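You operate a simulated robot arm through the tools that you are given. There is no shell and no other tool.

The job below is to be done with a simulated two-armed robot. You get a single attempt, and the scene is never put back.

TASK
Start the belt press, try its latch and leave it ready for single strokes.
Fine: Pump key on with a clean dry hand. Hold the down button till the display says held, then run the ram to the top, free the latch and turn the mode knob to single. The press is handed over live: pump running, latch free, display ready. Press no stroke, keep out from under the ram and pinch nothing.

The check looks at the end state, three seconds after you hand in, the way a careful person would. Anything else that was tipped, shoved, dropped, spilled or broken makes it a failure.

THE ROBOT
Two 7-joint arms with two-finger parallel grippers on one trunk that stands fixed in place. Base frame: the origin is at the foot of the trunk, x ahead of it, y to its left, z up. Units: mm, rad, N and s.
The left shoulder is at [50, 165, 1205], the right one opposite. With the tool pointing down near the work surface each hand reaches from about 240 to 700 mm from the base axis, measured 20 degrees to its own side. Payload 3.91 kg a hand.
The tool frame of a hand sits at the grasp point between the pads (the TCP): z along the fingers, y along the line on which they close. The tips reach 30 mm beyond it. Largest opening 110 mm; finger width 20, thickness 10; the body of the gripper, 48 by 112 mm, starts 55 mm behind the TCP.
Orientation is that of the tool frame in the base frame, as [roll, pitch, yaw] about the fixed x, y, z axes, in that order (R = Rz(yaw) Ry(pitch) Rx(roll)). With the fingers straight down and closing along the base's y, the tool's x points along the base's -x, its y along +y and its z along -z.

THE INTERFACE
- The arms move only by the tool arm_command. It takes "left_motion", "right_motion" or both (then of equal length, played together; a hand with none holds still); each is one flat list of numbers, 7 for each row, row after row: the shift along the base's x, y, z in mm, then the turn, a rotation vector about the base's x, y, z in rad, then the opening in per cent of the stroke, from 0 (shut) to 100 (fully open). In form: [dx, dy, dz, wx, wy, wz, fingers, dx, dy, dz, wx, wy, wz, fingers, ...]. A call has 1 to 20 rows; each row is the pose to reach, as a shift and turn from the pose commanded when the call began. A row lasts 0.2 s, in which the tool goes at most 50 mm and 0.15 rad; a call with a longer step from one row to the next is refused whole, and so is a gripper value outside its range. Where a pose cannot be reached the arm comes as near as it can. A force on the tool above 90 N (or 10 N above the force at the start of the call, whichever is more), or a blocked arm, ends the call early, and 0.2 s more pass. The fingers move at their own pace (about 45 mm/s each) and stop on an object; they squeeze with about 22 N. The grip force told is the motor's: it shows also when the fingers shut on nothing. Time passes only in rows, and 0.2 s behind the last, so rows that repeat a pose let the fingers close. It gives the time, the measured TCP pose, the force on the tool (base axes), the opening and the grip force at its end, in the units of the frame above (readings bear some noise), with the torque about the TCP (base axes, N m) and any sound that the robot's microphone picked up.
- Cameras (640 x 400 px; columns grow to the right, rows downward): "scene" is now at [109.2, 47.1, 1399.4]; the picture's right is [0.51, -0.86, 0.00], its down [-0.30, -0.18, -0.94] and it looks along [0.81, 0.48, -0.35] (base axes); focal length 214 px, centre (320, 200). "left" rides on the left gripper at [72, -17, -103] in its tool frame; the picture's right is [0.23, 0.97, 0.00], its down [-0.76, 0.18, -0.62] and it looks along [-0.61, 0.14, 0.78] (tool axes); focal length 222 px, centre (320, 200). "right" rides on the right gripper at [72, 17, -103] in its tool frame; the picture's right is [-0.23, 0.97, 0.00], its down [-0.76, -0.18, -0.62] and it looks along [-0.61, -0.14, 0.78] (tool axes); focal length 222 px, centre (320, 200). There is no depth. A picture from a camera that has moved, and an enlarged one, comes with that camera's place and axes in the base frame and with its lens.
- capture(camera): a new picture of that camera. It takes no simulated time.
- slide_trunk(by): slides the trunk up (or, below 0, down) by that many mm; the arms and the scene camera ride with it, the base frame stays. It gives what a move gives, with no picture.
- head_to(pan, tilt): turns the head with the scene camera to pan (to the left, within 1.396 rad either way) and tilt (down, from -0.506 to 1.204), counted from straight ahead of the robot. It gives what a move gives.
- inspect(camera, box): a new picture of the part [left, top, right, bottom] of that camera's present view, enlarged. It takes no simulated time.
- close_job(): hands the job in; it is judged then, once.

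Nothing tells you positions but the pictures and the camera data. Unless the task says otherwise, let go and move clear before handing in.

The tools are called after "Emit:" as a command line: name --argument value ..., lists and objects as JSON in quotes. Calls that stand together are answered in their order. arm_command: Moves the arms, as the interface text tells. Its arguments: {"type":"object","properties":{"left_motion":{"type":"array"},"right_motion":{"type":"array"}},"required":[]} The other tools are called the same way: slide_trunk (by) slides the trunk up or down; head_to (pan, tilt) turns the head that bears the scene camera; capture (camera) takes a picture; inspect (camera, box) takes an enlarged picture of a part of a camera's view; close_job () hands the job in.

At the start:

```text
time: 0.0
left_tool_pos: [243.2, 253.6, 1308.7]
left_tool_rot: [-3.141, 0.001, -3.141]
left_force: [0.0, 0.0, 0.4]
left_ft_torque: [0.03, -0.04, 0.02]
left_finger_gap: 110.1
left_grasp_force: 0.1
right_tool_pos: [352.0, 29.6, 1353.3]
right_tool_rot: [3.141, -0.001, -3.14]
right_force: [-0.3, -0.3, -0.4]
right_ft_torque: [-0.03, 0.0, 0.03]
right_finger_gap: 110.2
right_grasp_force: 0.0
trunk travel left (down, up): [-425.0, 78.0]
head pan, tilt: [0.534, 0.36]
```

scene: 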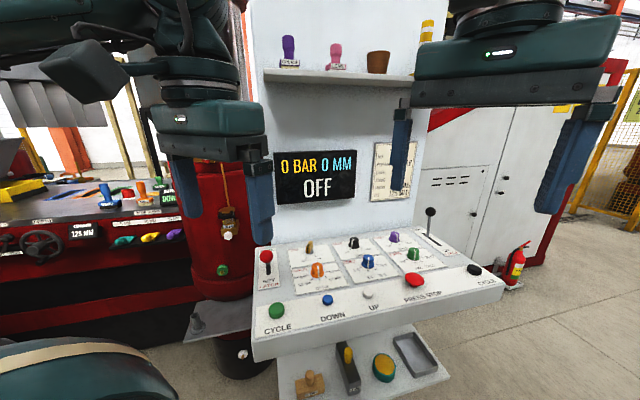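
right: 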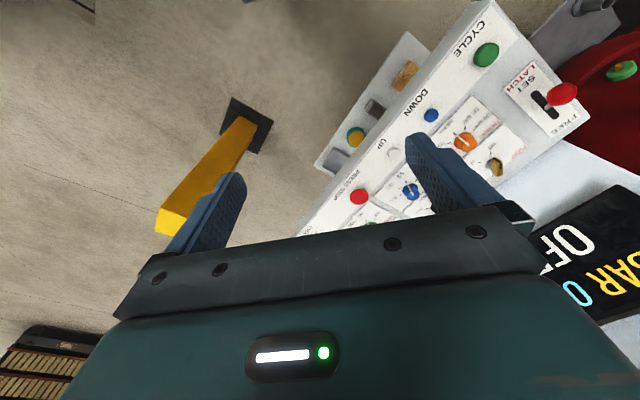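
left: 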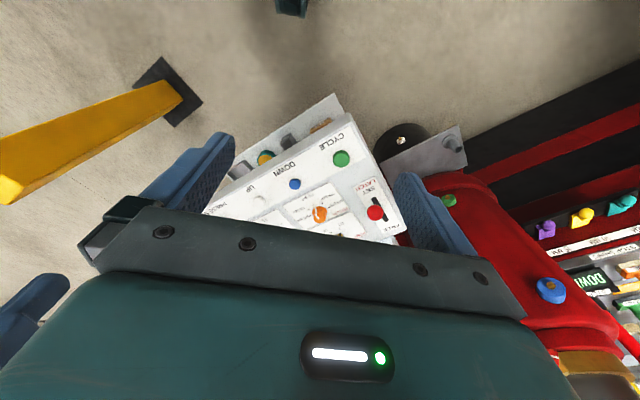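

I see a console with a display (0 BAR 0 MM OFF), six knobs/keys on labelled plates, a row of buttons (cycle, down, up, press stop, cycle) and a latch lever at the left. I will look closer at each part before moving.

Emit:
inspect --camera "scene" --box '[240, 220, 400, 320]'

Emit:
inspect --camera "scene" --box '[350, 200, 510, 300]'

Emit:
inspect --camera "scene" --box '[260, 130, 430, 240]'

Emit:
inspect --camera "scene" --box '[250, 20, 430, 130]'

Emit:
inspect --camera "scene" --box '[160, 160, 280, 400]'

Emit:
inspect --camera "scene" --box '[270, 320, 450, 400]'

```text
4.00 times, centred on (320, 270) of scene
camera zoom: at [109.2, 47.1, 1399.4], right [0.51, -0.86, 0.0], down [-0.3, -0.18, -0.94], along [0.81, 0.48, -0.35], focal length 858 px, centre (320, -80)
```

zoom: 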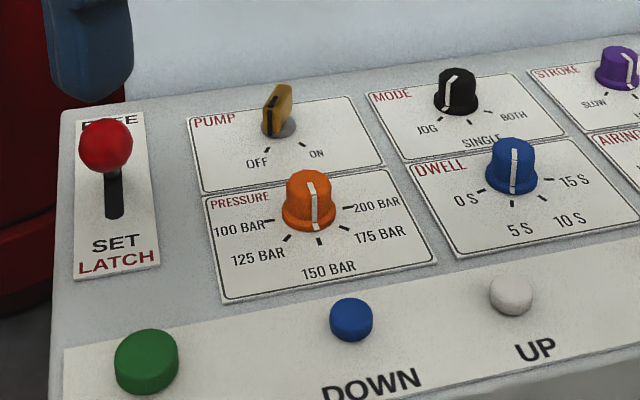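

```text
4.00 times, centred on (430, 250) of scene
camera zoom: at [109.2, 47.1, 1399.4], right [0.51, -0.86, 0.0], down [-0.3, -0.18, -0.94], along [0.81, 0.48, -0.35], focal length 858 px, centre (-120, 0)
```

zoom: 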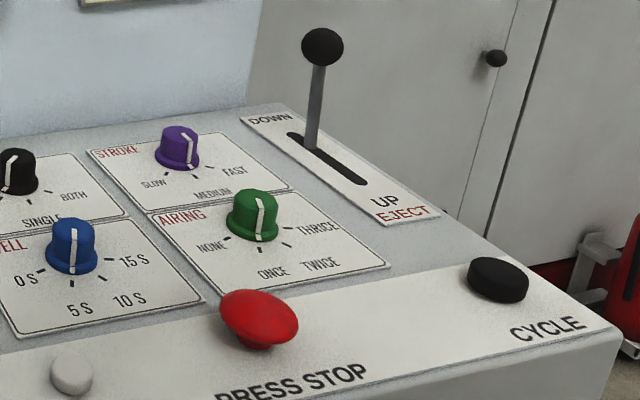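

```text
3.64 times, centred on (345, 185) of scene
camera zoom: at [109.2, 47.1, 1399.4], right [0.51, -0.86, 0.0], down [-0.3, -0.18, -0.94], along [0.81, 0.48, -0.35], focal length 780 px, centre (229, 254)
```

zoom: 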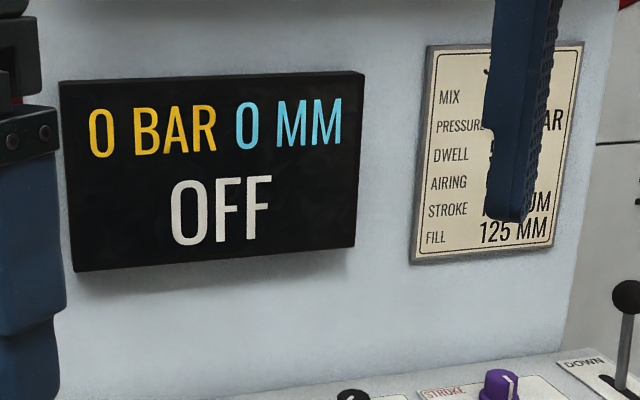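

```text
3.56 times, centred on (340, 75) of scene
camera zoom: at [109.2, 47.1, 1399.4], right [0.51, -0.86, 0.0], down [-0.3, -0.18, -0.94], along [0.81, 0.48, -0.35], focal length 763 px, centre (249, 644)
```

zoom: 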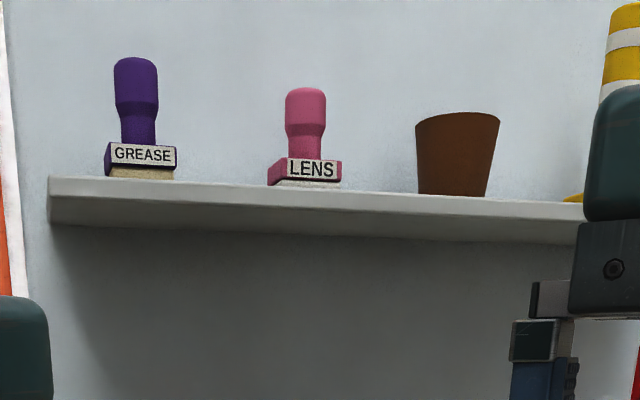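

```text
1.67 times, centred on (220, 280) of scene
camera zoom: at [109.2, 47.1, 1399.4], right [0.51, -0.86, 0.0], down [-0.3, -0.18, -0.94], along [0.81, 0.48, -0.35], focal length 358 px, centre (487, 67)
```

zoom: 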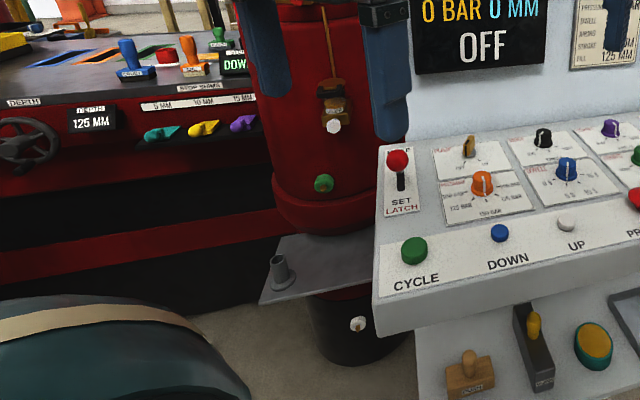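

```text
3.56 times, centred on (360, 360) of scene
camera zoom: at [109.2, 47.1, 1399.4], right [0.51, -0.86, 0.0], down [-0.3, -0.18, -0.94], along [0.81, 0.48, -0.35], focal length 763 px, centre (178, -369)
```

zoom: 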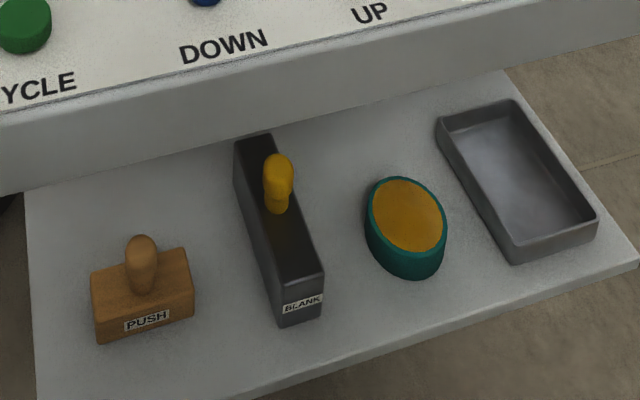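

The panel runs diagonally in front of me, from about (395, 336) to about (827, -84) at z ≈ 960. Before moving an arm I will turn the head to find the ram and see the surroundings.

Emit:
head_to --pan 0.9 --tilt 0.5

Emit:
capture --camera "scene"

Emit:
inspect --camera "scene" --box '[260, 60, 460, 260]'

Emit:
head_to --pan 0.3 --tilt 0.1

Emit:
capture --camera "scene"

Emit:
head_to --pan 0.4 --tilt 0.75

Emit:
capture --camera "scene"

```text
time: 0.8
left_tool_pos: [243.1, 253.5, 1310.4]
left_tool_rot: [3.141, 0.0, -3.138]
left_force: [-0.3, 0.7, -0.8]
left_ft_torque: [-0.01, -0.02, 0.03]
left_finger_gap: 109.9
left_grasp_force: 0.1
right_tool_pos: [351.3, 30.2, 1354.4]
right_tool_rot: [3.14, 0.0, -3.141]
right_force: [-0.5, 0.4, -0.1]
right_ft_torque: [0.0, 0.0, 0.01]
right_finger_gap: 110.0
right_grasp_force: 0.0
trunk travel left (down, up): [-425.0, 78.0]
head pan, tilt: [0.901, 0.499]
```

```text
taken
camera scene: at [85.7, 71.0, 1386.6], right [0.78, -0.62, 0.0], down [-0.3, -0.37, -0.88], along [0.55, 0.69, -0.48], focal length 214 px, centre (320, 200)
```

scene: 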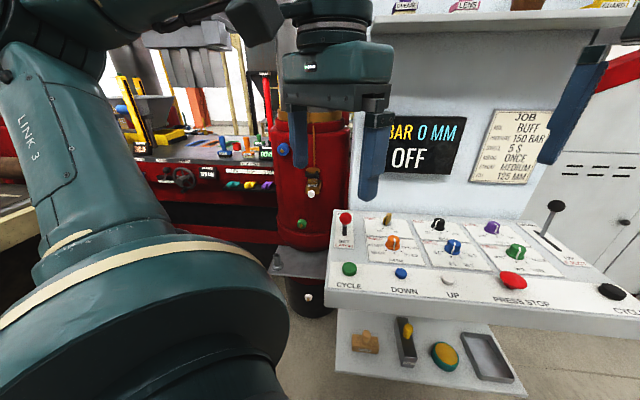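

```text
2.00 times, centred on (360, 160) of scene
camera zoom: at [85.7, 71.0, 1386.6], right [0.78, -0.62, 0.0], down [-0.3, -0.37, -0.88], along [0.55, 0.69, -0.48], focal length 429 px, centre (240, 280)
```

zoom: 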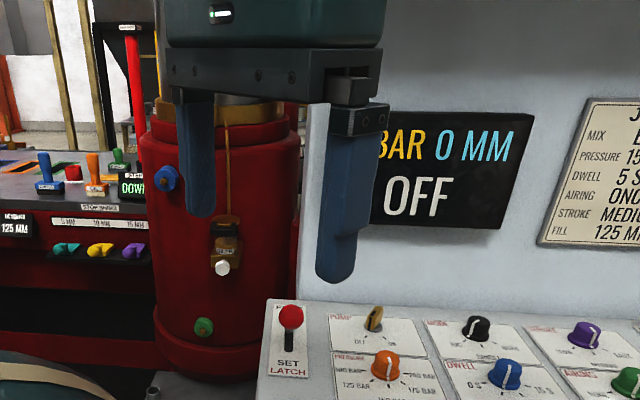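

```text
time: 1.8
left_tool_pos: [244.7, 253.7, 1308.4]
left_tool_rot: [3.14, 0.001, -3.141]
left_force: [-0.6, 0.0, 0.1]
left_ft_torque: [0.02, 0.0, -0.02]
left_finger_gap: 109.9
left_grasp_force: 0.0
right_tool_pos: [350.8, 29.9, 1352.6]
right_tool_rot: [3.139, 0.0, -3.139]
right_force: [0.3, -0.4, -0.7]
right_ft_torque: [0.02, -0.01, -0.01]
right_finger_gap: 109.9
right_grasp_force: 0.1
trunk travel left (down, up): [-425.0, 78.0]
head pan, tilt: [0.3, 0.099]
```

```text
taken
camera scene: at [117.0, 27.0, 1423.6], right [0.3, -0.95, 0.0], down [-0.1, -0.03, -0.99], along [0.95, 0.3, -0.1], focal length 214 px, centre (320, 200)
```

scene: 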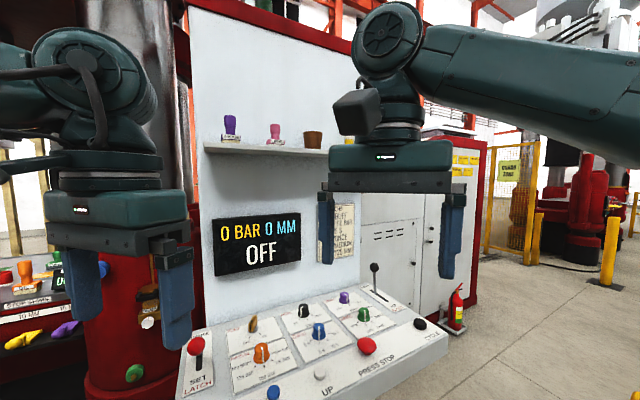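

```text
time: 2.9
left_tool_pos: [244.5, 255.4, 1309.3]
left_tool_rot: [-3.14, -0.001, -3.14]
left_force: [-0.7, 0.5, -0.5]
left_ft_torque: [-0.05, 0.01, 0.0]
left_finger_gap: 110.1
left_grasp_force: 0.0
right_tool_pos: [351.5, 29.4, 1352.6]
right_tool_rot: [3.141, 0.0, -3.14]
right_force: [0.0, -0.7, 0.5]
right_ft_torque: [0.0, 0.02, 0.02]
right_finger_gap: 110.1
right_grasp_force: 0.0
trunk travel left (down, up): [-425.0, 78.0]
head pan, tilt: [0.4, 0.75]
```

```text
taken
camera scene: at [105.4, 32.0, 1364.7], right [0.39, -0.92, 0.0], down [-0.63, -0.27, -0.73], along [0.67, 0.28, -0.68], focal length 214 px, centre (320, 200)
```

scene: 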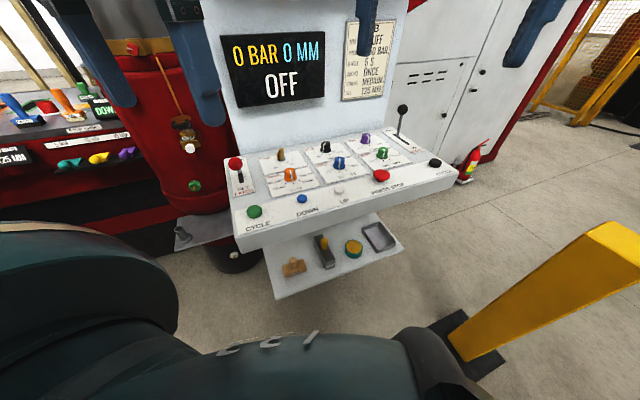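

I'll check further left for the ram and look at the panel from this steeper angle.

Emit:
inspect --camera "scene" --box '[210, 120, 350, 240]'

Emit:
inspect --camera "scene" --box '[310, 90, 470, 220]'

Emit:
inspect --camera "scene" --box '[120, 30, 260, 270]'

Emit:
head_to --pan 1.1 --tilt 0.15

Emit:
capture --camera "scene"

Emit:
inspect --camera "scene" --box '[60, 100, 320, 280]'

Emit:
head_to --pan 0.4 --tilt 0.6

```text
3.33 times, centred on (280, 180) of scene
camera zoom: at [105.4, 32.0, 1364.7], right [0.39, -0.92, 0.0], down [-0.63, -0.27, -0.73], along [0.67, 0.28, -0.68], focal length 715 px, centre (453, 267)
```

zoom: 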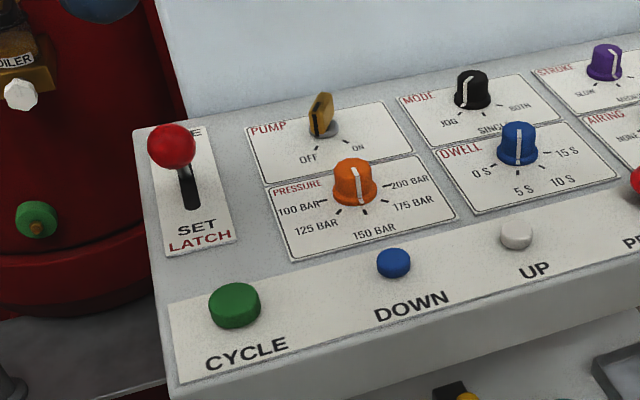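

```text
3.08 times, centred on (390, 155) of scene
camera zoom: at [105.4, 32.0, 1364.7], right [0.39, -0.92, 0.0], down [-0.63, -0.27, -0.73], along [0.67, 0.28, -0.68], focal length 660 px, centre (105, 338)
```

zoom: 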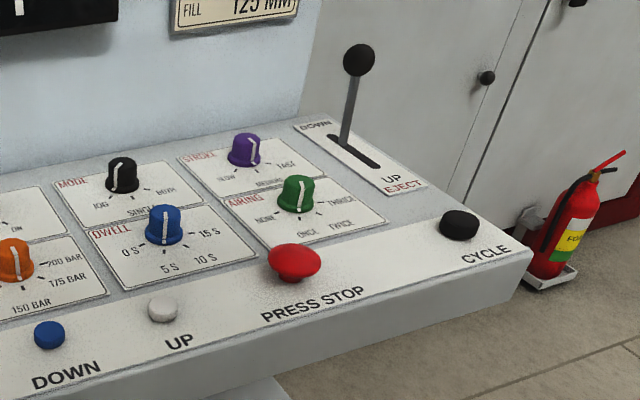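

```text
1.67 times, centred on (190, 150) of scene
camera zoom: at [105.4, 32.0, 1364.7], right [0.39, -0.92, 0.0], down [-0.63, -0.27, -0.73], along [0.67, 0.28, -0.68], focal length 358 px, centre (537, 283)
```

zoom: 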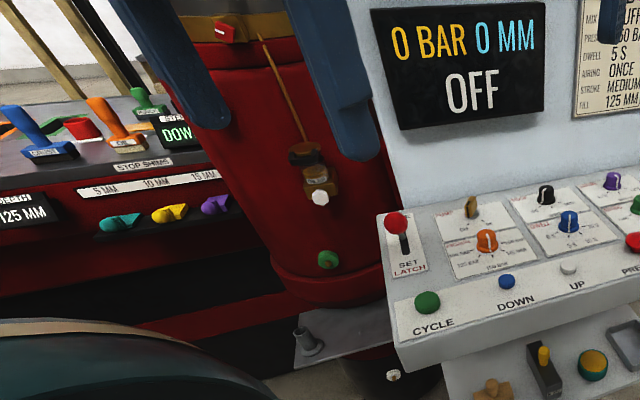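

```text
time: 3.9
left_tool_pos: [244.7, 254.4, 1310.3]
left_tool_rot: [-3.141, 0.0, -3.14]
left_force: [0.6, 0.1, -0.1]
left_ft_torque: [-0.01, -0.04, -0.01]
left_finger_gap: 110.1
left_grasp_force: 0.1
right_tool_pos: [351.3, 29.5, 1352.1]
right_tool_rot: [3.141, 0.0, -3.141]
right_force: [-0.7, -0.5, 0.3]
right_ft_torque: [-0.02, 0.0, 0.02]
right_finger_gap: 110.1
right_grasp_force: 0.0
trunk travel left (down, up): [-425.0, 78.0]
head pan, tilt: [1.1, 0.15]
```

```text
taken
camera scene: at [71.2, 82.3, 1418.9], right [0.89, -0.45, 0.0], down [-0.07, -0.13, -0.99], along [0.45, 0.88, -0.15], focal length 214 px, centre (320, 200)
```

scene: 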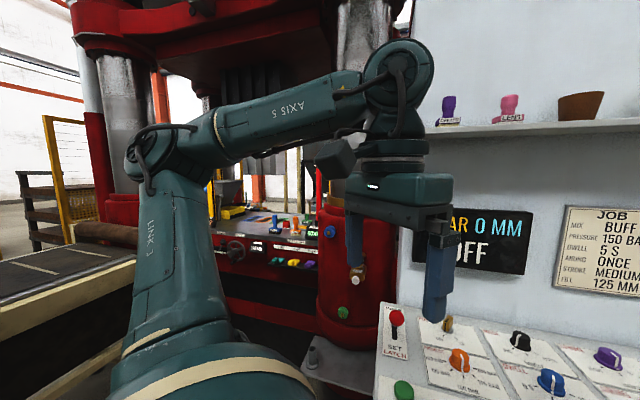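

```text
2.22 times, centred on (190, 190) of scene
camera zoom: at [71.2, 82.3, 1418.9], right [0.89, -0.45, 0.0], down [-0.07, -0.13, -0.99], along [0.45, 0.88, -0.15], focal length 477 px, centre (609, 222)
```

zoom: 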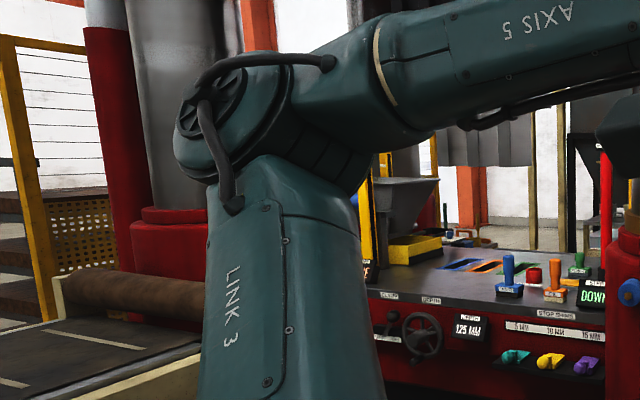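

```text
time: 5.0
left_tool_pos: [244.7, 255.1, 1308.7]
left_tool_rot: [3.141, 0.003, -3.141]
left_force: [0.8, 0.2, -1.1]
left_ft_torque: [-0.02, -0.01, 0.06]
left_finger_gap: 109.9
left_grasp_force: 0.1
right_tool_pos: [349.9, 29.9, 1353.4]
right_tool_rot: [-3.141, 0.0, -3.14]
right_force: [-0.1, -0.7, 0.0]
right_ft_torque: [0.04, -0.02, 0.01]
right_finger_gap: 109.8
right_grasp_force: 0.1
trunk travel left (down, up): [-425.0, 78.0]
head pan, tilt: [0.4, 0.6]
```

The ram sits in the press frame far to the left, well away from the console. I'll take close looks with the wrist cameras for the latch and knob positions.

Emit:
inspect --camera "left" --box '[250, 100, 430, 240]'

Emit:
inspect --camera "right" --box '[330, 20, 640, 220]'

Emit:
inspect --camera "right" --box '[480, 40, 640, 140]'

Emit:
capture --camera "scene"

```text
2.86 times, centred on (340, 170) of left
camera zoom: at [172.2, 237.4, 1413.5], right [-0.23, 0.97, 0.0], down [0.76, 0.18, 0.62], along [0.61, 0.14, -0.78], focal length 635 px, centre (263, 286)
```

zoom: 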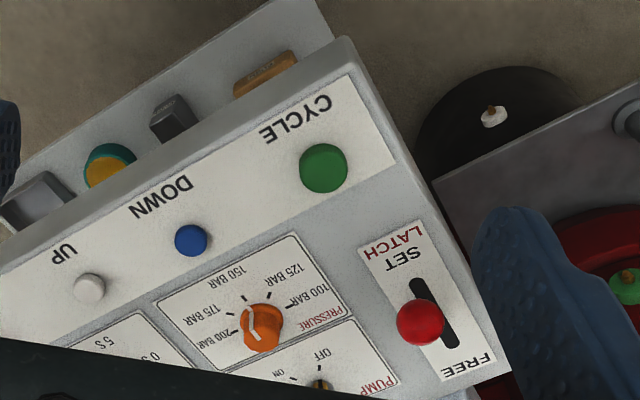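

```text
2.00 times, centred on (485, 120) of right
camera zoom: at [278.3, 47.1, 1457.4], right [0.23, 0.97, 0.0], down [0.76, -0.18, 0.62], along [0.61, -0.14, -0.78], focal length 444 px, centre (-10, 360)
```

zoom: 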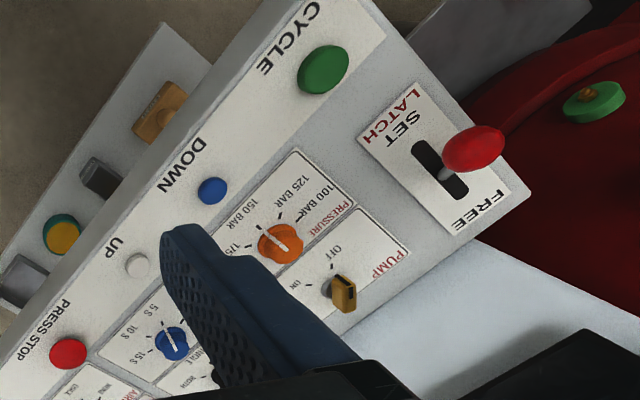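

```text
4.00 times, centred on (560, 90) of right
camera zoom: at [278.3, 47.1, 1457.4], right [0.23, 0.97, 0.0], down [0.76, -0.18, 0.62], along [0.61, -0.14, -0.78], focal length 888 px, centre (-640, 640)
```

zoom: 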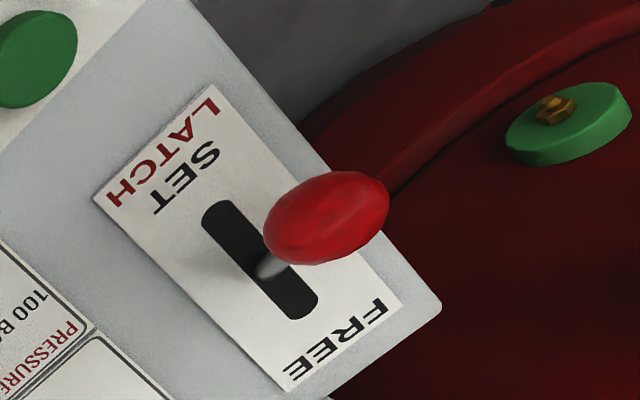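

```text
taken
camera scene: at [110.5, 34.2, 1377.5], right [0.39, -0.92, 0.0], down [-0.52, -0.22, -0.83], along [0.76, 0.32, -0.56], focal length 214 px, centre (320, 200)
```

scene: 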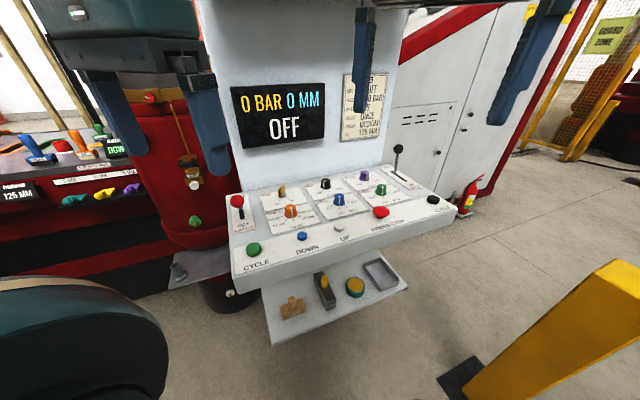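

The latch lever's ball leans toward SET at about (471, 433, 1041). The panel is flat at z≈956 and turned about 45°. The pump key is near (645, 402) pointing OFF, and the mode knob is near (747, 282) on JOG. I'll bring the left hand toward the key, tilted back from the wall, and look.

Emit:
arm_command --left_motion '[26, 9, -10, 0.0057, -0.0434, 0.0213, 100, 52, 18, -20, 0.0114, -0.0868, 0.0427, 100, 78, 28, -30, 0.0172, -0.1302, 0.064, 90, 104, 38, -40, 0.0229, -0.1736, 0.0853, 80, 130, 48, -52, 0.0286, -0.217, 0.1066, 70, 156, 57, -64, 0.0343, -0.2604, 0.128, 60, 182, 66, -76, 0.04, -0.3037, 0.1493, 50, 208, 76, -88, 0.0457, -0.3471, 0.1706, 50, 234, 86, -100, 0.0515, -0.3905, 0.1919, 50, 260, 95, -110, 0.0572, -0.4339, 0.2133, 50, 286, 105, -120, 0.0629, -0.4773, 0.2346, 50, 315, 115, -130, 0.0686, -0.5207, 0.2559, 50, 315, 115, -130, 0.0686, -0.5207, 0.2559, 50]'

Emit:
capture --camera "left"

Emit:
capture --camera "scene"

```text
time: 7.8
left_tool_pos: [560.0, 369.0, 1177.4]
left_tool_rot: [3.141, 0.526, -2.88]
left_force: [-0.8, -1.1, 0.4]
left_ft_torque: [-0.01, 0.0, -0.02]
left_finger_gap: 55.1
left_grasp_force: 0.0
right_tool_pos: [350.5, 29.2, 1353.3]
right_tool_rot: [3.141, 0.0, -3.14]
right_force: [-0.1, 0.3, 0.4]
right_ft_torque: [0.01, -0.01, 0.0]
right_finger_gap: 109.9
right_grasp_force: 0.1
trunk travel left (down, up): [-425.0, 78.0]
head pan, tilt: [0.4, 0.6]
```

```text
taken
camera left: at [454.0, 322.9, 1230.6], right [-0.44, 0.89, -0.11], down [0.29, 0.26, 0.92], along [0.85, 0.37, -0.37], focal length 222 px, centre (320, 200)
```

left: 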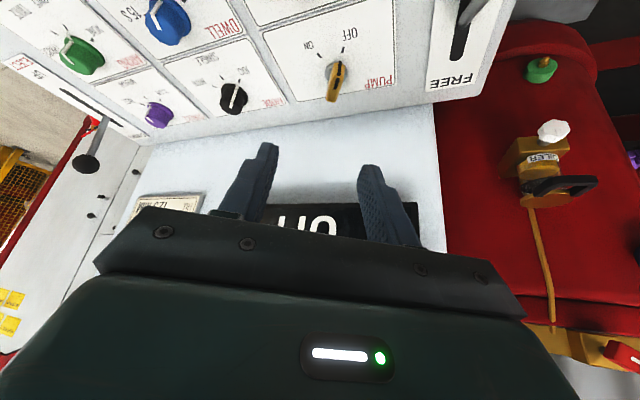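

```text
taken
camera scene: at [110.2, 34.1, 1377.5], right [0.39, -0.92, 0.0], down [-0.52, -0.22, -0.83], along [0.76, 0.32, -0.56], focal length 214 px, centre (320, 200)
```

scene: 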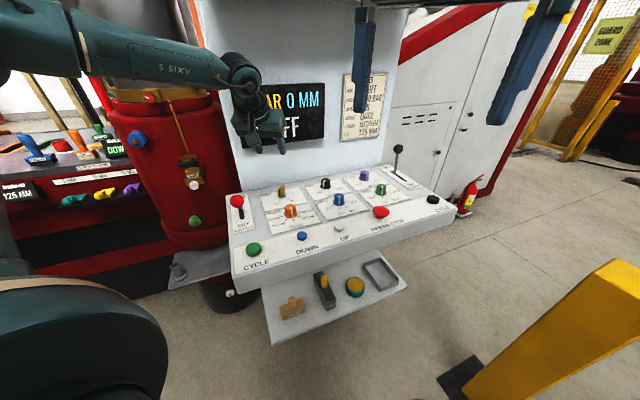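

The arm reaches well here. I'll enlarge the key and mode knob in this new view.

Emit:
inspect --camera "left" --box '[260, 10, 420, 110]'

Emit:
inspect --camera "left" --box '[150, 30, 310, 130]'

Emit:
inspect --camera "scene" --box '[220, 150, 380, 250]'

Emit:
inspect --camera "scene" --box '[270, 165, 350, 215]'

```text
4.00 times, centred on (340, 60) of left
camera zoom: at [454.0, 322.9, 1230.6], right [-0.44, 0.89, -0.11], down [0.29, 0.26, 0.92], along [0.85, 0.37, -0.37], focal length 888 px, centre (240, 760)
```

zoom: 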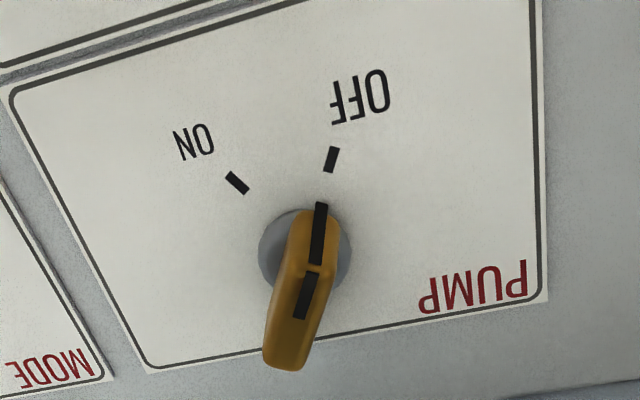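

```text
4.00 times, centred on (230, 80) of left
camera zoom: at [454.0, 322.9, 1230.6], right [-0.44, 0.89, -0.11], down [0.29, 0.26, 0.92], along [0.85, 0.37, -0.37], focal length 888 px, centre (680, 680)
```

zoom: 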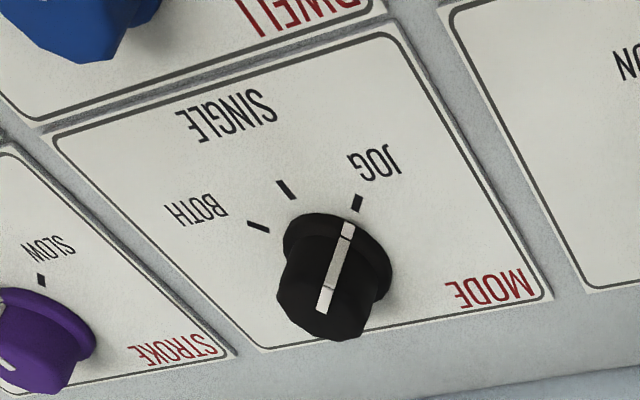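

```text
4.00 times, centred on (300, 200) of scene
camera zoom: at [110.2, 34.1, 1377.5], right [0.39, -0.92, 0.0], down [-0.52, -0.22, -0.83], along [0.76, 0.32, -0.56], focal length 858 px, centre (400, 200)
```

zoom: 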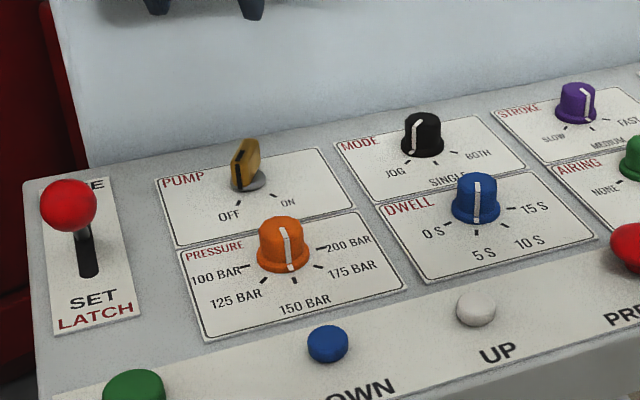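

```text
8.00 times, centred on (310, 190) of scene
camera zoom: at [110.2, 34.1, 1377.5], right [0.39, -0.92, 0.0], down [-0.52, -0.22, -0.83], along [0.76, 0.32, -0.56], focal length 1716 px, centre (400, 280)
```

zoom: 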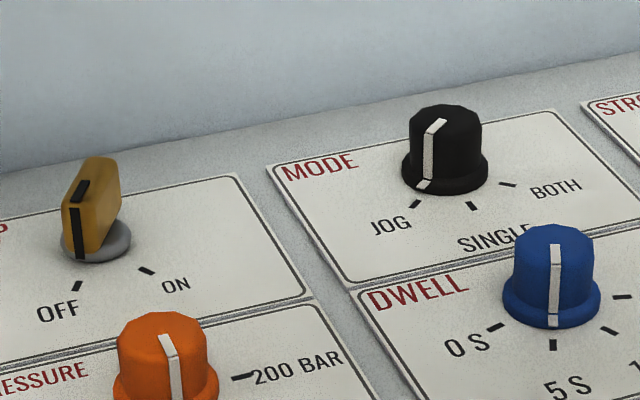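

The key bow is centred near (651, 409), 40 mm long and about 12 mm thick, with its top at z≈988. It points at OFF, and ON is 60° counter-clockwise. I'll come down to just above it and check the alignment.

Emit:
arm_command --left_motion '[14, 6, -20, 0, 0, 0, 45, 28, 13, -40, 0, 0, 0, 40, 42, 19, -65, 0, 0, 0, 35, 56, 26, -90, 0, 0, 0, 35, 70, 32, -112, 0, 0, 0, 35, 82, 37, -134, 0, 0, 0, 35, 82, 37, -134, 0, 0, 0, 35]'

Emit:
capture --camera "left"

Emit:
capture --camera "scene"

Emit:
inspect --camera "scene" --box '[220, 130, 380, 230]'

```text
time: 9.4
left_tool_pos: [641.8, 405.2, 1044.7]
left_tool_rot: [3.141, 0.522, -2.88]
left_force: [0.6, -0.4, -0.2]
left_ft_torque: [-0.05, 0.02, 0.0]
left_finger_gap: 38.3
left_grasp_force: 0.1
right_tool_pos: [349.8, 29.3, 1353.3]
right_tool_rot: [3.141, 0.0, -3.14]
right_force: [0.3, -0.7, -0.4]
right_ft_torque: [-0.03, 0.01, 0.01]
right_finger_gap: 109.8
right_grasp_force: 0.0
trunk travel left (down, up): [-425.0, 78.0]
head pan, tilt: [0.4, 0.6]
```

```text
taken
camera left: at [535.8, 360.3, 1098.7], right [-0.44, 0.89, -0.11], down [0.29, 0.26, 0.92], along [0.85, 0.37, -0.37], focal length 222 px, centre (320, 200)
```

left: 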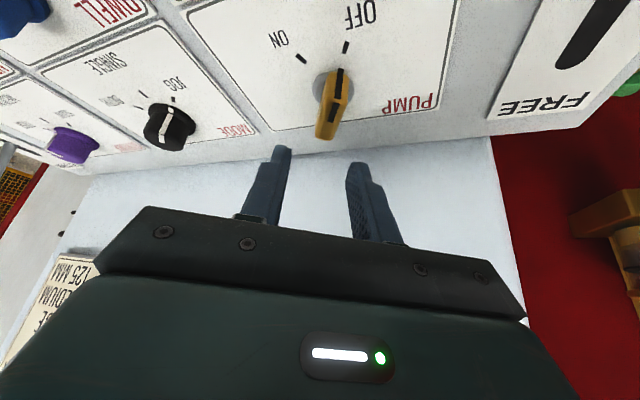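

```text
taken
camera scene: at [110.2, 34.0, 1377.5], right [0.39, -0.92, 0.0], down [-0.52, -0.22, -0.83], along [0.76, 0.32, -0.56], focal length 214 px, centre (320, 200)
```

scene: 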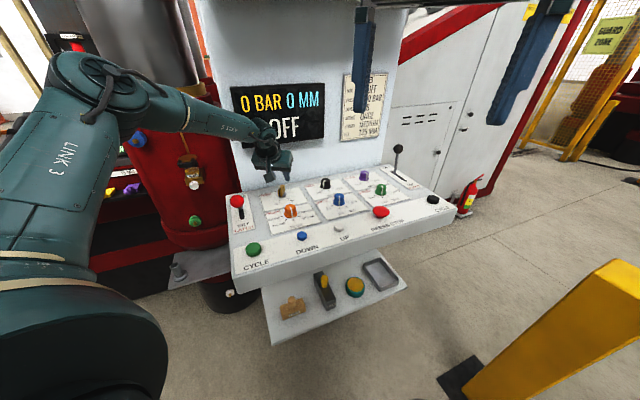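

```text
4.00 times, centred on (300, 180) of scene
camera zoom: at [110.2, 34.0, 1377.5], right [0.39, -0.92, 0.0], down [-0.52, -0.22, -0.83], along [0.76, 0.32, -0.56], focal length 858 px, centre (400, 280)
```

zoom: 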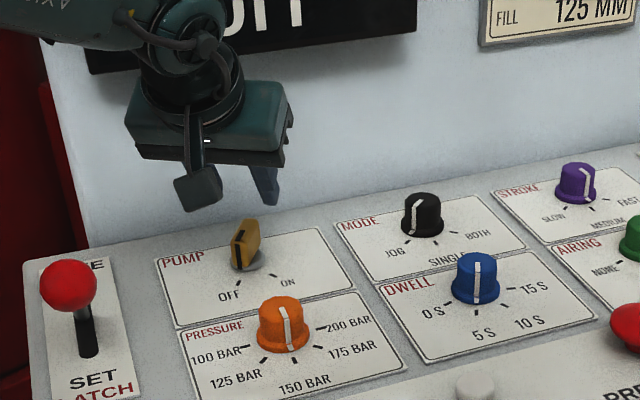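

Emit:
inspect --camera "left" --box '[250, 20, 410, 160]'

```text
2.86 times, centred on (330, 90) of left
camera zoom: at [535.8, 360.3, 1098.7], right [-0.44, 0.89, -0.11], down [0.29, 0.26, 0.92], along [0.85, 0.37, -0.37], focal length 635 px, centre (291, 514)
```

zoom: 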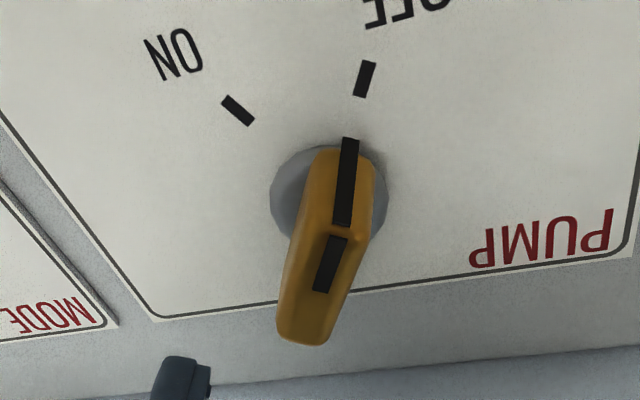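

The alignment is good, with the key axis at (650.5, 410). I'll lower, then close on the bow.

Emit:
arm_command --left_motion '[0, 0.3, -12, 0, 0, 0, 35, 0, 0.5, -24, 0, 0, 0, 35, 0, 0.8, -36, 0, 0, 0, 35, -0.3, 1, -49, 0, 0, 0, 35, -0.3, 1, -49, 0, 0, 0, 35]'

Emit:
inspect --camera "left" --box '[200, 40, 440, 240]'

Emit:
inspect --camera "scene" --box '[220, 130, 380, 230]'

```text
time: 10.6
left_tool_pos: [643.5, 406.3, 995.7]
left_tool_rot: [-3.14, 0.525, -2.877]
left_force: [-0.7, -0.8, 0.7]
left_ft_torque: [-0.02, -0.03, 0.03]
left_finger_gap: 38.6
left_grasp_force: 0.2
right_tool_pos: [350.4, 29.8, 1352.8]
right_tool_rot: [3.14, 0.0, -3.14]
right_force: [-0.6, -0.6, -1.0]
right_ft_torque: [-0.02, -0.02, 0.01]
right_finger_gap: 110.2
right_grasp_force: 0.1
trunk travel left (down, up): [-425.0, 78.0]
head pan, tilt: [0.4, 0.6]
```

```text
2.00 times, centred on (320, 140) of left
camera zoom: at [536.6, 360.6, 1049.7], right [-0.44, 0.89, -0.11], down [0.29, 0.26, 0.92], along [0.85, 0.38, -0.37], focal length 444 px, centre (320, 320)
```

zoom: 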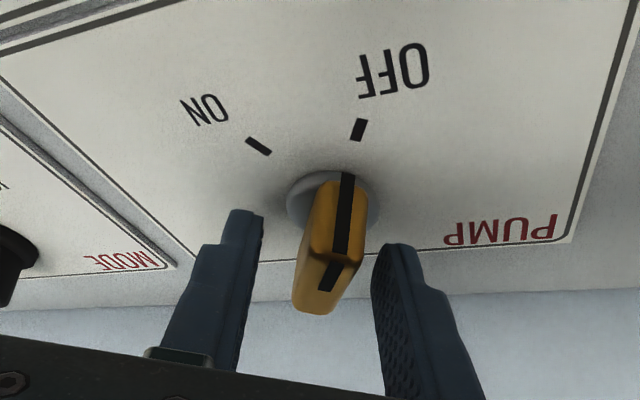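

```text
4.00 times, centred on (300, 180) of scene
camera zoom: at [110.4, 34.1, 1377.5], right [0.39, -0.92, 0.0], down [-0.52, -0.22, -0.83], along [0.76, 0.32, -0.56], focal length 858 px, centre (400, 280)
```

zoom: 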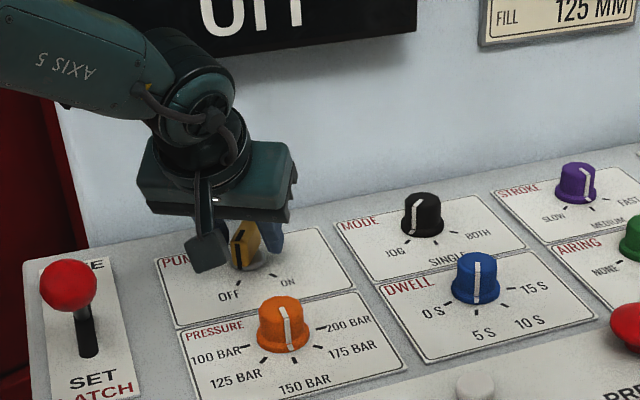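

Fingers look clean and straddle the bow. Closing on it.

Emit:
arm_command --left_motion '[0, 0, 0, 0, 0, 0, 10, 0, 0, 0, 0, 0, 0, 0, 0, 0, 0, 0, 0, 0, 0, 0, 0, 0, 0, 0, 0, 0]'

Emit:
inspect --camera "left" --box '[200, 40, 440, 240]'

```text
time: 11.6
left_tool_pos: [640.9, 408.0, 995.1]
left_tool_rot: [-3.142, 0.522, -2.878]
left_force: [-1.0, 9.2, 1.0]
left_ft_torque: [0.15, 0.06, 0.1]
left_finger_gap: 15.8
left_grasp_force: 45.1
right_tool_pos: [350.5, 30.8, 1352.7]
right_tool_rot: [3.141, 0.001, -3.14]
right_force: [0.9, 0.0, -0.4]
right_ft_torque: [0.01, 0.01, -0.02]
right_finger_gap: 109.8
right_grasp_force: 0.0
trunk travel left (down, up): [-425.0, 78.0]
head pan, tilt: [0.4, 0.6]
```

```text
2.00 times, centred on (320, 140) of left
camera zoom: at [536.3, 362.1, 1049.6], right [-0.44, 0.89, -0.11], down [0.29, 0.26, 0.92], along [0.85, 0.38, -0.37], focal length 444 px, centre (320, 320)
```

zoom: 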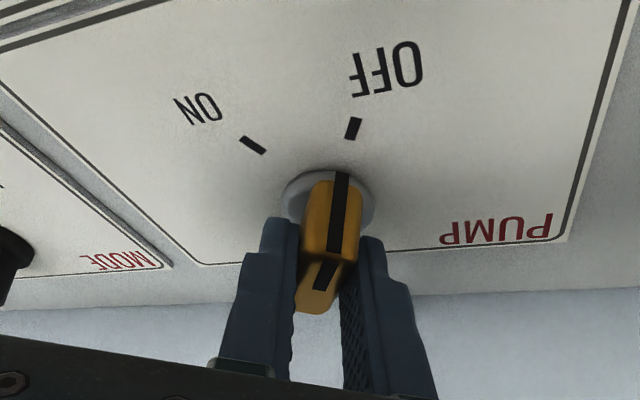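

The bow is gripped (gap 15.8 mm). Now I'll turn the key counter-clockwise about its own axis, halfway first.

Emit:
arm_command --left_motion '[0, 1.5, 0, 0, 0, 0, 0, 0.34, 0.34, 0, 0, 0, 0.12, 0, 0.82, -0.76, 0, 0, 0, 0.24, 0, 1.43, -1.8, 0, 0, 0, 0.36, 0, 2.17, -2.77, 0, 0, 0, 0.48, 0, 2.17, -2.77, 0, 0, 0, 0.48, 0]'

Emit:
inspect --camera "left" --box '[200, 40, 440, 240]'

Emit:
capture --camera "scene"

```text
time: 13.0
left_tool_pos: [642.4, 402.9, 996.2]
left_tool_rot: [-3.135, 0.521, -2.403]
left_force: [39.5, -1.6, -19.0]
left_ft_torque: [0.78, -0.15, -0.28]
left_finger_gap: 15.8
left_grasp_force: 45.2
left hand out of reach, approached as far as the arm can: row 5, 6
right_tool_pos: [358.3, 30.7, 1351.2]
right_tool_rot: [-3.142, -0.006, -3.141]
right_force: [-0.1, -0.3, 0.0]
right_ft_torque: [0.0, 0.02, 0.02]
right_finger_gap: 110.0
right_grasp_force: 0.1
trunk travel left (down, up): [-425.0, 78.0]
head pan, tilt: [0.4, 0.6]
```

```text
2.00 times, centred on (320, 140) of left
camera zoom: at [570.1, 315.3, 1050.5], right [-0.8, 0.59, -0.12], down [0.14, 0.37, 0.92], along [0.59, 0.72, -0.38], focal length 444 px, centre (320, 320)
```

zoom: 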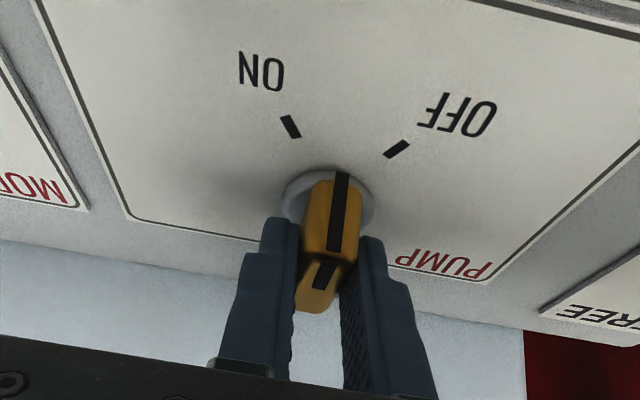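

```text
taken
camera scene: at [117.8, 35.1, 1376.5], right [0.39, -0.92, 0.0], down [-0.53, -0.22, -0.82], along [0.76, 0.32, -0.57], focal length 214 px, centre (320, 200)
```

scene: 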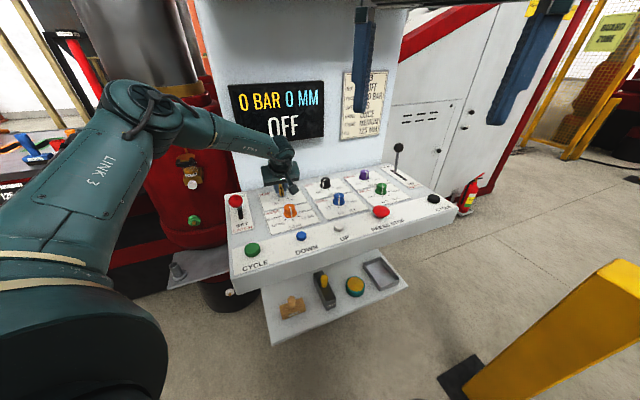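

The key turned about 27°, but then the left wrist reached a limit and the tool is now pulling about 40 N. I'll look at the elbow for contact before easing off.

Emit:
inspect --camera "scene" --box '[60, 60, 320, 240]'

Emit:
inspect --camera "scene" --box '[220, 130, 380, 230]'

```text
2.22 times, centred on (190, 150) of scene
camera zoom: at [117.8, 35.1, 1376.5], right [0.39, -0.92, 0.0], down [-0.53, -0.22, -0.82], along [0.76, 0.32, -0.57], focal length 477 px, centre (609, 311)
```

zoom: 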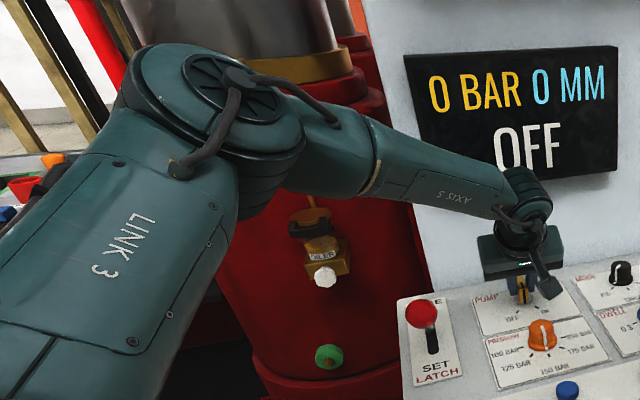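

```text
4.00 times, centred on (300, 180) of scene
camera zoom: at [117.8, 35.1, 1376.5], right [0.39, -0.92, 0.0], down [-0.53, -0.22, -0.82], along [0.76, 0.32, -0.57], focal length 858 px, centre (400, 280)
```

zoom: 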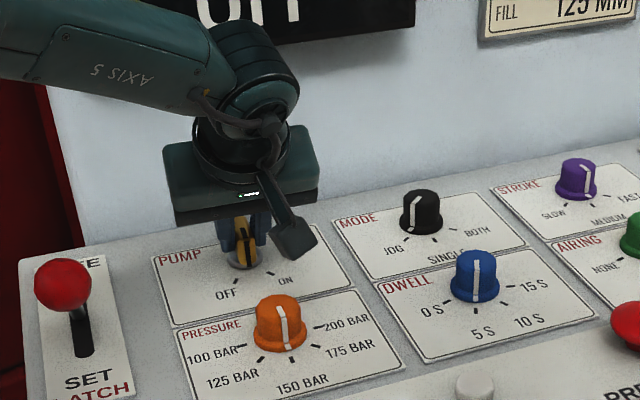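

Emit:
arm_command --left_motion '[-0.4, 0.5, 0, 0, 0, -0.06, 0, -0.7, 1, 0, 0, 0, -0.12, 0, -0.7, 1, 0, 0, 0, -0.12, 0]'

Emit:
inspect --camera "left" --box '[200, 40, 440, 240]'

```text
time: 13.8
left_tool_pos: [642.2, 404.1, 996.2]
left_tool_rot: [-3.136, 0.521, -2.522]
left_force: [41.8, -7.6, -14.6]
left_ft_torque: [0.06, 0.42, -0.3]
left_finger_gap: 15.8
left_grasp_force: 44.9
right_tool_pos: [358.6, 29.0, 1351.4]
right_tool_rot: [3.141, -0.007, -3.139]
right_force: [-0.3, 0.8, 0.0]
right_ft_torque: [0.04, -0.02, 0.02]
right_finger_gap: 110.0
right_grasp_force: 0.0
trunk travel left (down, up): [-425.0, 78.0]
head pan, tilt: [0.4, 0.6]
```

```text
2.00 times, centred on (320, 140) of left
camera zoom: at [559.2, 325.4, 1050.7], right [-0.72, 0.68, -0.12], down [0.18, 0.35, 0.92], along [0.67, 0.64, -0.38], focal length 444 px, centre (320, 320)
```

zoom: 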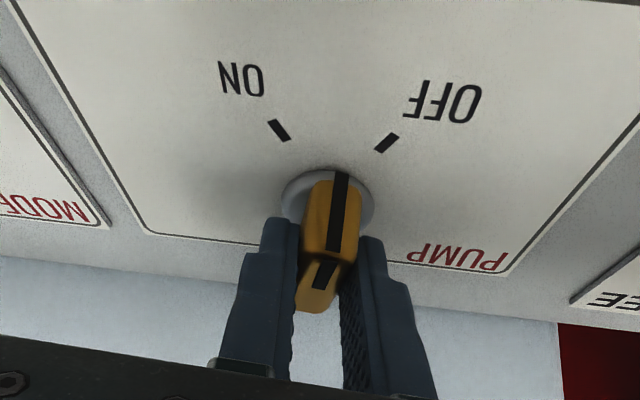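

The command is offset about 8 mm in -x after the limit, so I'll shift it forward to take the load off.

Emit:
arm_command --left_motion '[3, -0.5, -0.5, 0, 0, 0, 0, 6, -1, -1, 0, 0, 0, 0, 6, -1, -1, 0, 0, 0, 0]'

```text
time: 14.6
left_tool_pos: [642.1, 405.1, 996.5]
left_tool_rot: [-3.141, 0.518, -2.521]
left_force: [10.2, -15.2, -12.8]
left_ft_torque: [-0.02, -0.6, -0.14]
left_finger_gap: 16.0
left_grasp_force: 44.7
right_tool_pos: [353.0, 29.0, 1352.0]
right_tool_rot: [3.14, 0.0, -3.141]
right_force: [-0.6, 1.0, -0.1]
right_ft_torque: [0.0, 0.02, -0.01]
right_finger_gap: 109.9
right_grasp_force: 0.0
trunk travel left (down, up): [-425.0, 78.0]
head pan, tilt: [0.4, 0.6]
```

The load is down to about 20 N. I'll open, lift clear, and check that the key stays where it is.

Emit:
arm_command --left_motion '[1.5, -0.5, -0.3, 0, 0, 0, 0, 1.5, -0.5, -0.3, 0, 0, 0, 15, 1.5, -0.5, -0.3, 0, 0, 0, 35, 1.5, -0.5, -0.3, 0, 0, 0, 40, 1.5, -0.5, 10, 0, 0, 0, 40, 1.5, -0.5, 25, 0, 0, 0, 40, 1.5, -0.5, 45, 0, 0, 0, 40, 1.5, -0.5, 65, 0, 0, 0, 40, 1.5, -0.5, 65, 0, 0, 0, 40]'

Emit:
inspect --camera "left" --box '[200, 0, 440, 200]'

Emit:
capture --camera "scene"

```text
time: 16.6
left_tool_pos: [642.8, 407.8, 1064.9]
left_tool_rot: [3.14, 0.524, -2.518]
left_force: [-0.7, -0.7, 0.1]
left_ft_torque: [-0.01, 0.01, -0.04]
left_finger_gap: 44.0
left_grasp_force: 0.0
right_tool_pos: [351.1, 29.1, 1353.4]
right_tool_rot: [3.141, 0.0, -3.14]
right_force: [-0.6, 0.0, 0.9]
right_ft_torque: [0.0, 0.01, -0.01]
right_finger_gap: 110.2
right_grasp_force: 0.1
trunk travel left (down, up): [-425.0, 78.0]
head pan, tilt: [0.4, 0.6]
```

```text
2.00 times, centred on (320, 100) of left
camera zoom: at [559.8, 327.0, 1119.4], right [-0.73, 0.68, -0.11], down [0.18, 0.35, 0.92], along [0.66, 0.65, -0.37], focal length 444 px, centre (320, 400)
```

zoom: 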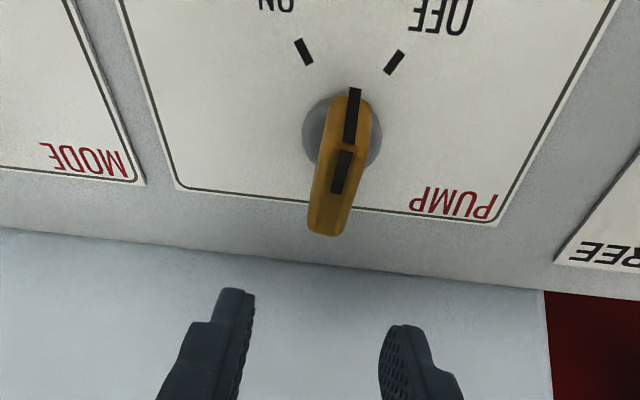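

```text
taken
camera scene: at [110.6, 34.2, 1377.5], right [0.39, -0.92, 0.0], down [-0.52, -0.22, -0.82], along [0.76, 0.32, -0.57], focal length 214 px, centre (320, 200)
```

scene: 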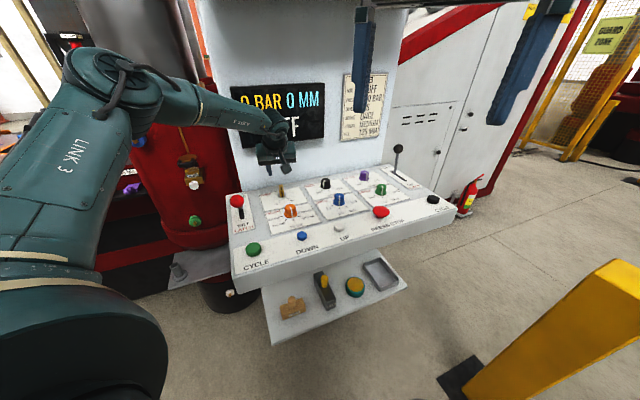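

The key stays put at about 20° on. I'll probe which wrist orientations are reachable in free space above it.

Emit:
arm_command --left_motion '[0.5, -1, 0, 0, 0, 0.1, 40, 1, -2, 0, 0, 0, 0.2, 40, 1.5, -3, 0, 0, 0, 0.3, 40, 2, -4, 0, 0, 0, 0.4, 40, 3, -4.5, 0, 0, 0, 0.5, 40, 4, -5, 0, 0, 0, 0.6, 40, 5, -5, 0, 0, 0, 0.7, 40, 5, -5, 0, 0, 0, 0.7, 40]'

```text
time: 18.4
left_tool_pos: [608.7, 409.5, 1071.4]
left_tool_rot: [-3.14, 0.524, -1.817]
left_force: [-0.4, 0.6, 0.2]
left_ft_torque: [-0.01, 0.03, -0.03]
left_finger_gap: 44.3
left_grasp_force: 0.1
left hand out of reach, approached as far as the arm can: row 4, 5, 6, 7, 8
right_tool_pos: [351.5, 29.5, 1353.1]
right_tool_rot: [3.141, -0.002, -3.14]
right_force: [-0.2, -0.6, 0.3]
right_ft_torque: [-0.01, -0.01, -0.01]
right_finger_gap: 110.0
right_grasp_force: 0.1
trunk travel left (down, up): [-425.0, 78.0]
head pan, tilt: [0.4, 0.6]
```

The arm's limit is reach: about 555 mm from shoulder to wrist, with the wrist about 200 mm behind the grasp point. I can't swing the key fully while gripping at this tilt, so I'll push the key's front end the rest of the way with closed fingertips from its left side.

Emit:
arm_command --left_motion '[0, 1.5, 0, 0, 0, -0.12, 35, 0.5, 3, 0, 0, 0, -0.24, 25, 1, 4.5, 0, 0, 0, -0.36, 15, 1.5, 6, 0, 0, 0, -0.48, 5, 2, 8, 0, 0, 0, -0.6, 0, 3, 10, 0, 0, 0, -0.72, 0, 4, 12, 0, 0, 0, -0.84, 0, 5, 13.5, 0, 0, 0, -0.976, 0, 5, 13.5, 0, 0, 0, -0.976, 0]'

Emit:
capture --camera "left"

```text
time: 20.4
left_tool_pos: [613.7, 421.6, 1071.1]
left_tool_rot: [-3.142, 0.525, -2.796]
left_force: [0.0, 0.1, 0.1]
left_ft_torque: [0.0, 0.01, -0.01]
left_finger_gap: 0.0
left_grasp_force: 22.2
right_tool_pos: [350.9, 29.3, 1353.0]
right_tool_rot: [3.14, 0.0, -3.141]
right_force: [-0.1, 0.5, -1.0]
right_ft_torque: [0.02, -0.02, -0.01]
right_finger_gap: 110.0
right_grasp_force: 0.0
trunk travel left (down, up): [-425.0, 78.0]
head pan, tilt: [0.4, 0.6]
```

```text
taken
camera left: at [511.9, 367.8, 1124.6], right [-0.51, 0.85, -0.11], down [0.27, 0.28, 0.92], along [0.82, 0.44, -0.37], focal length 222 px, centre (320, 200)
```

left: 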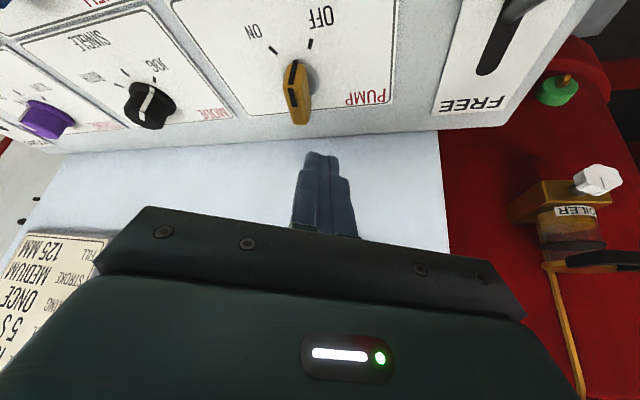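

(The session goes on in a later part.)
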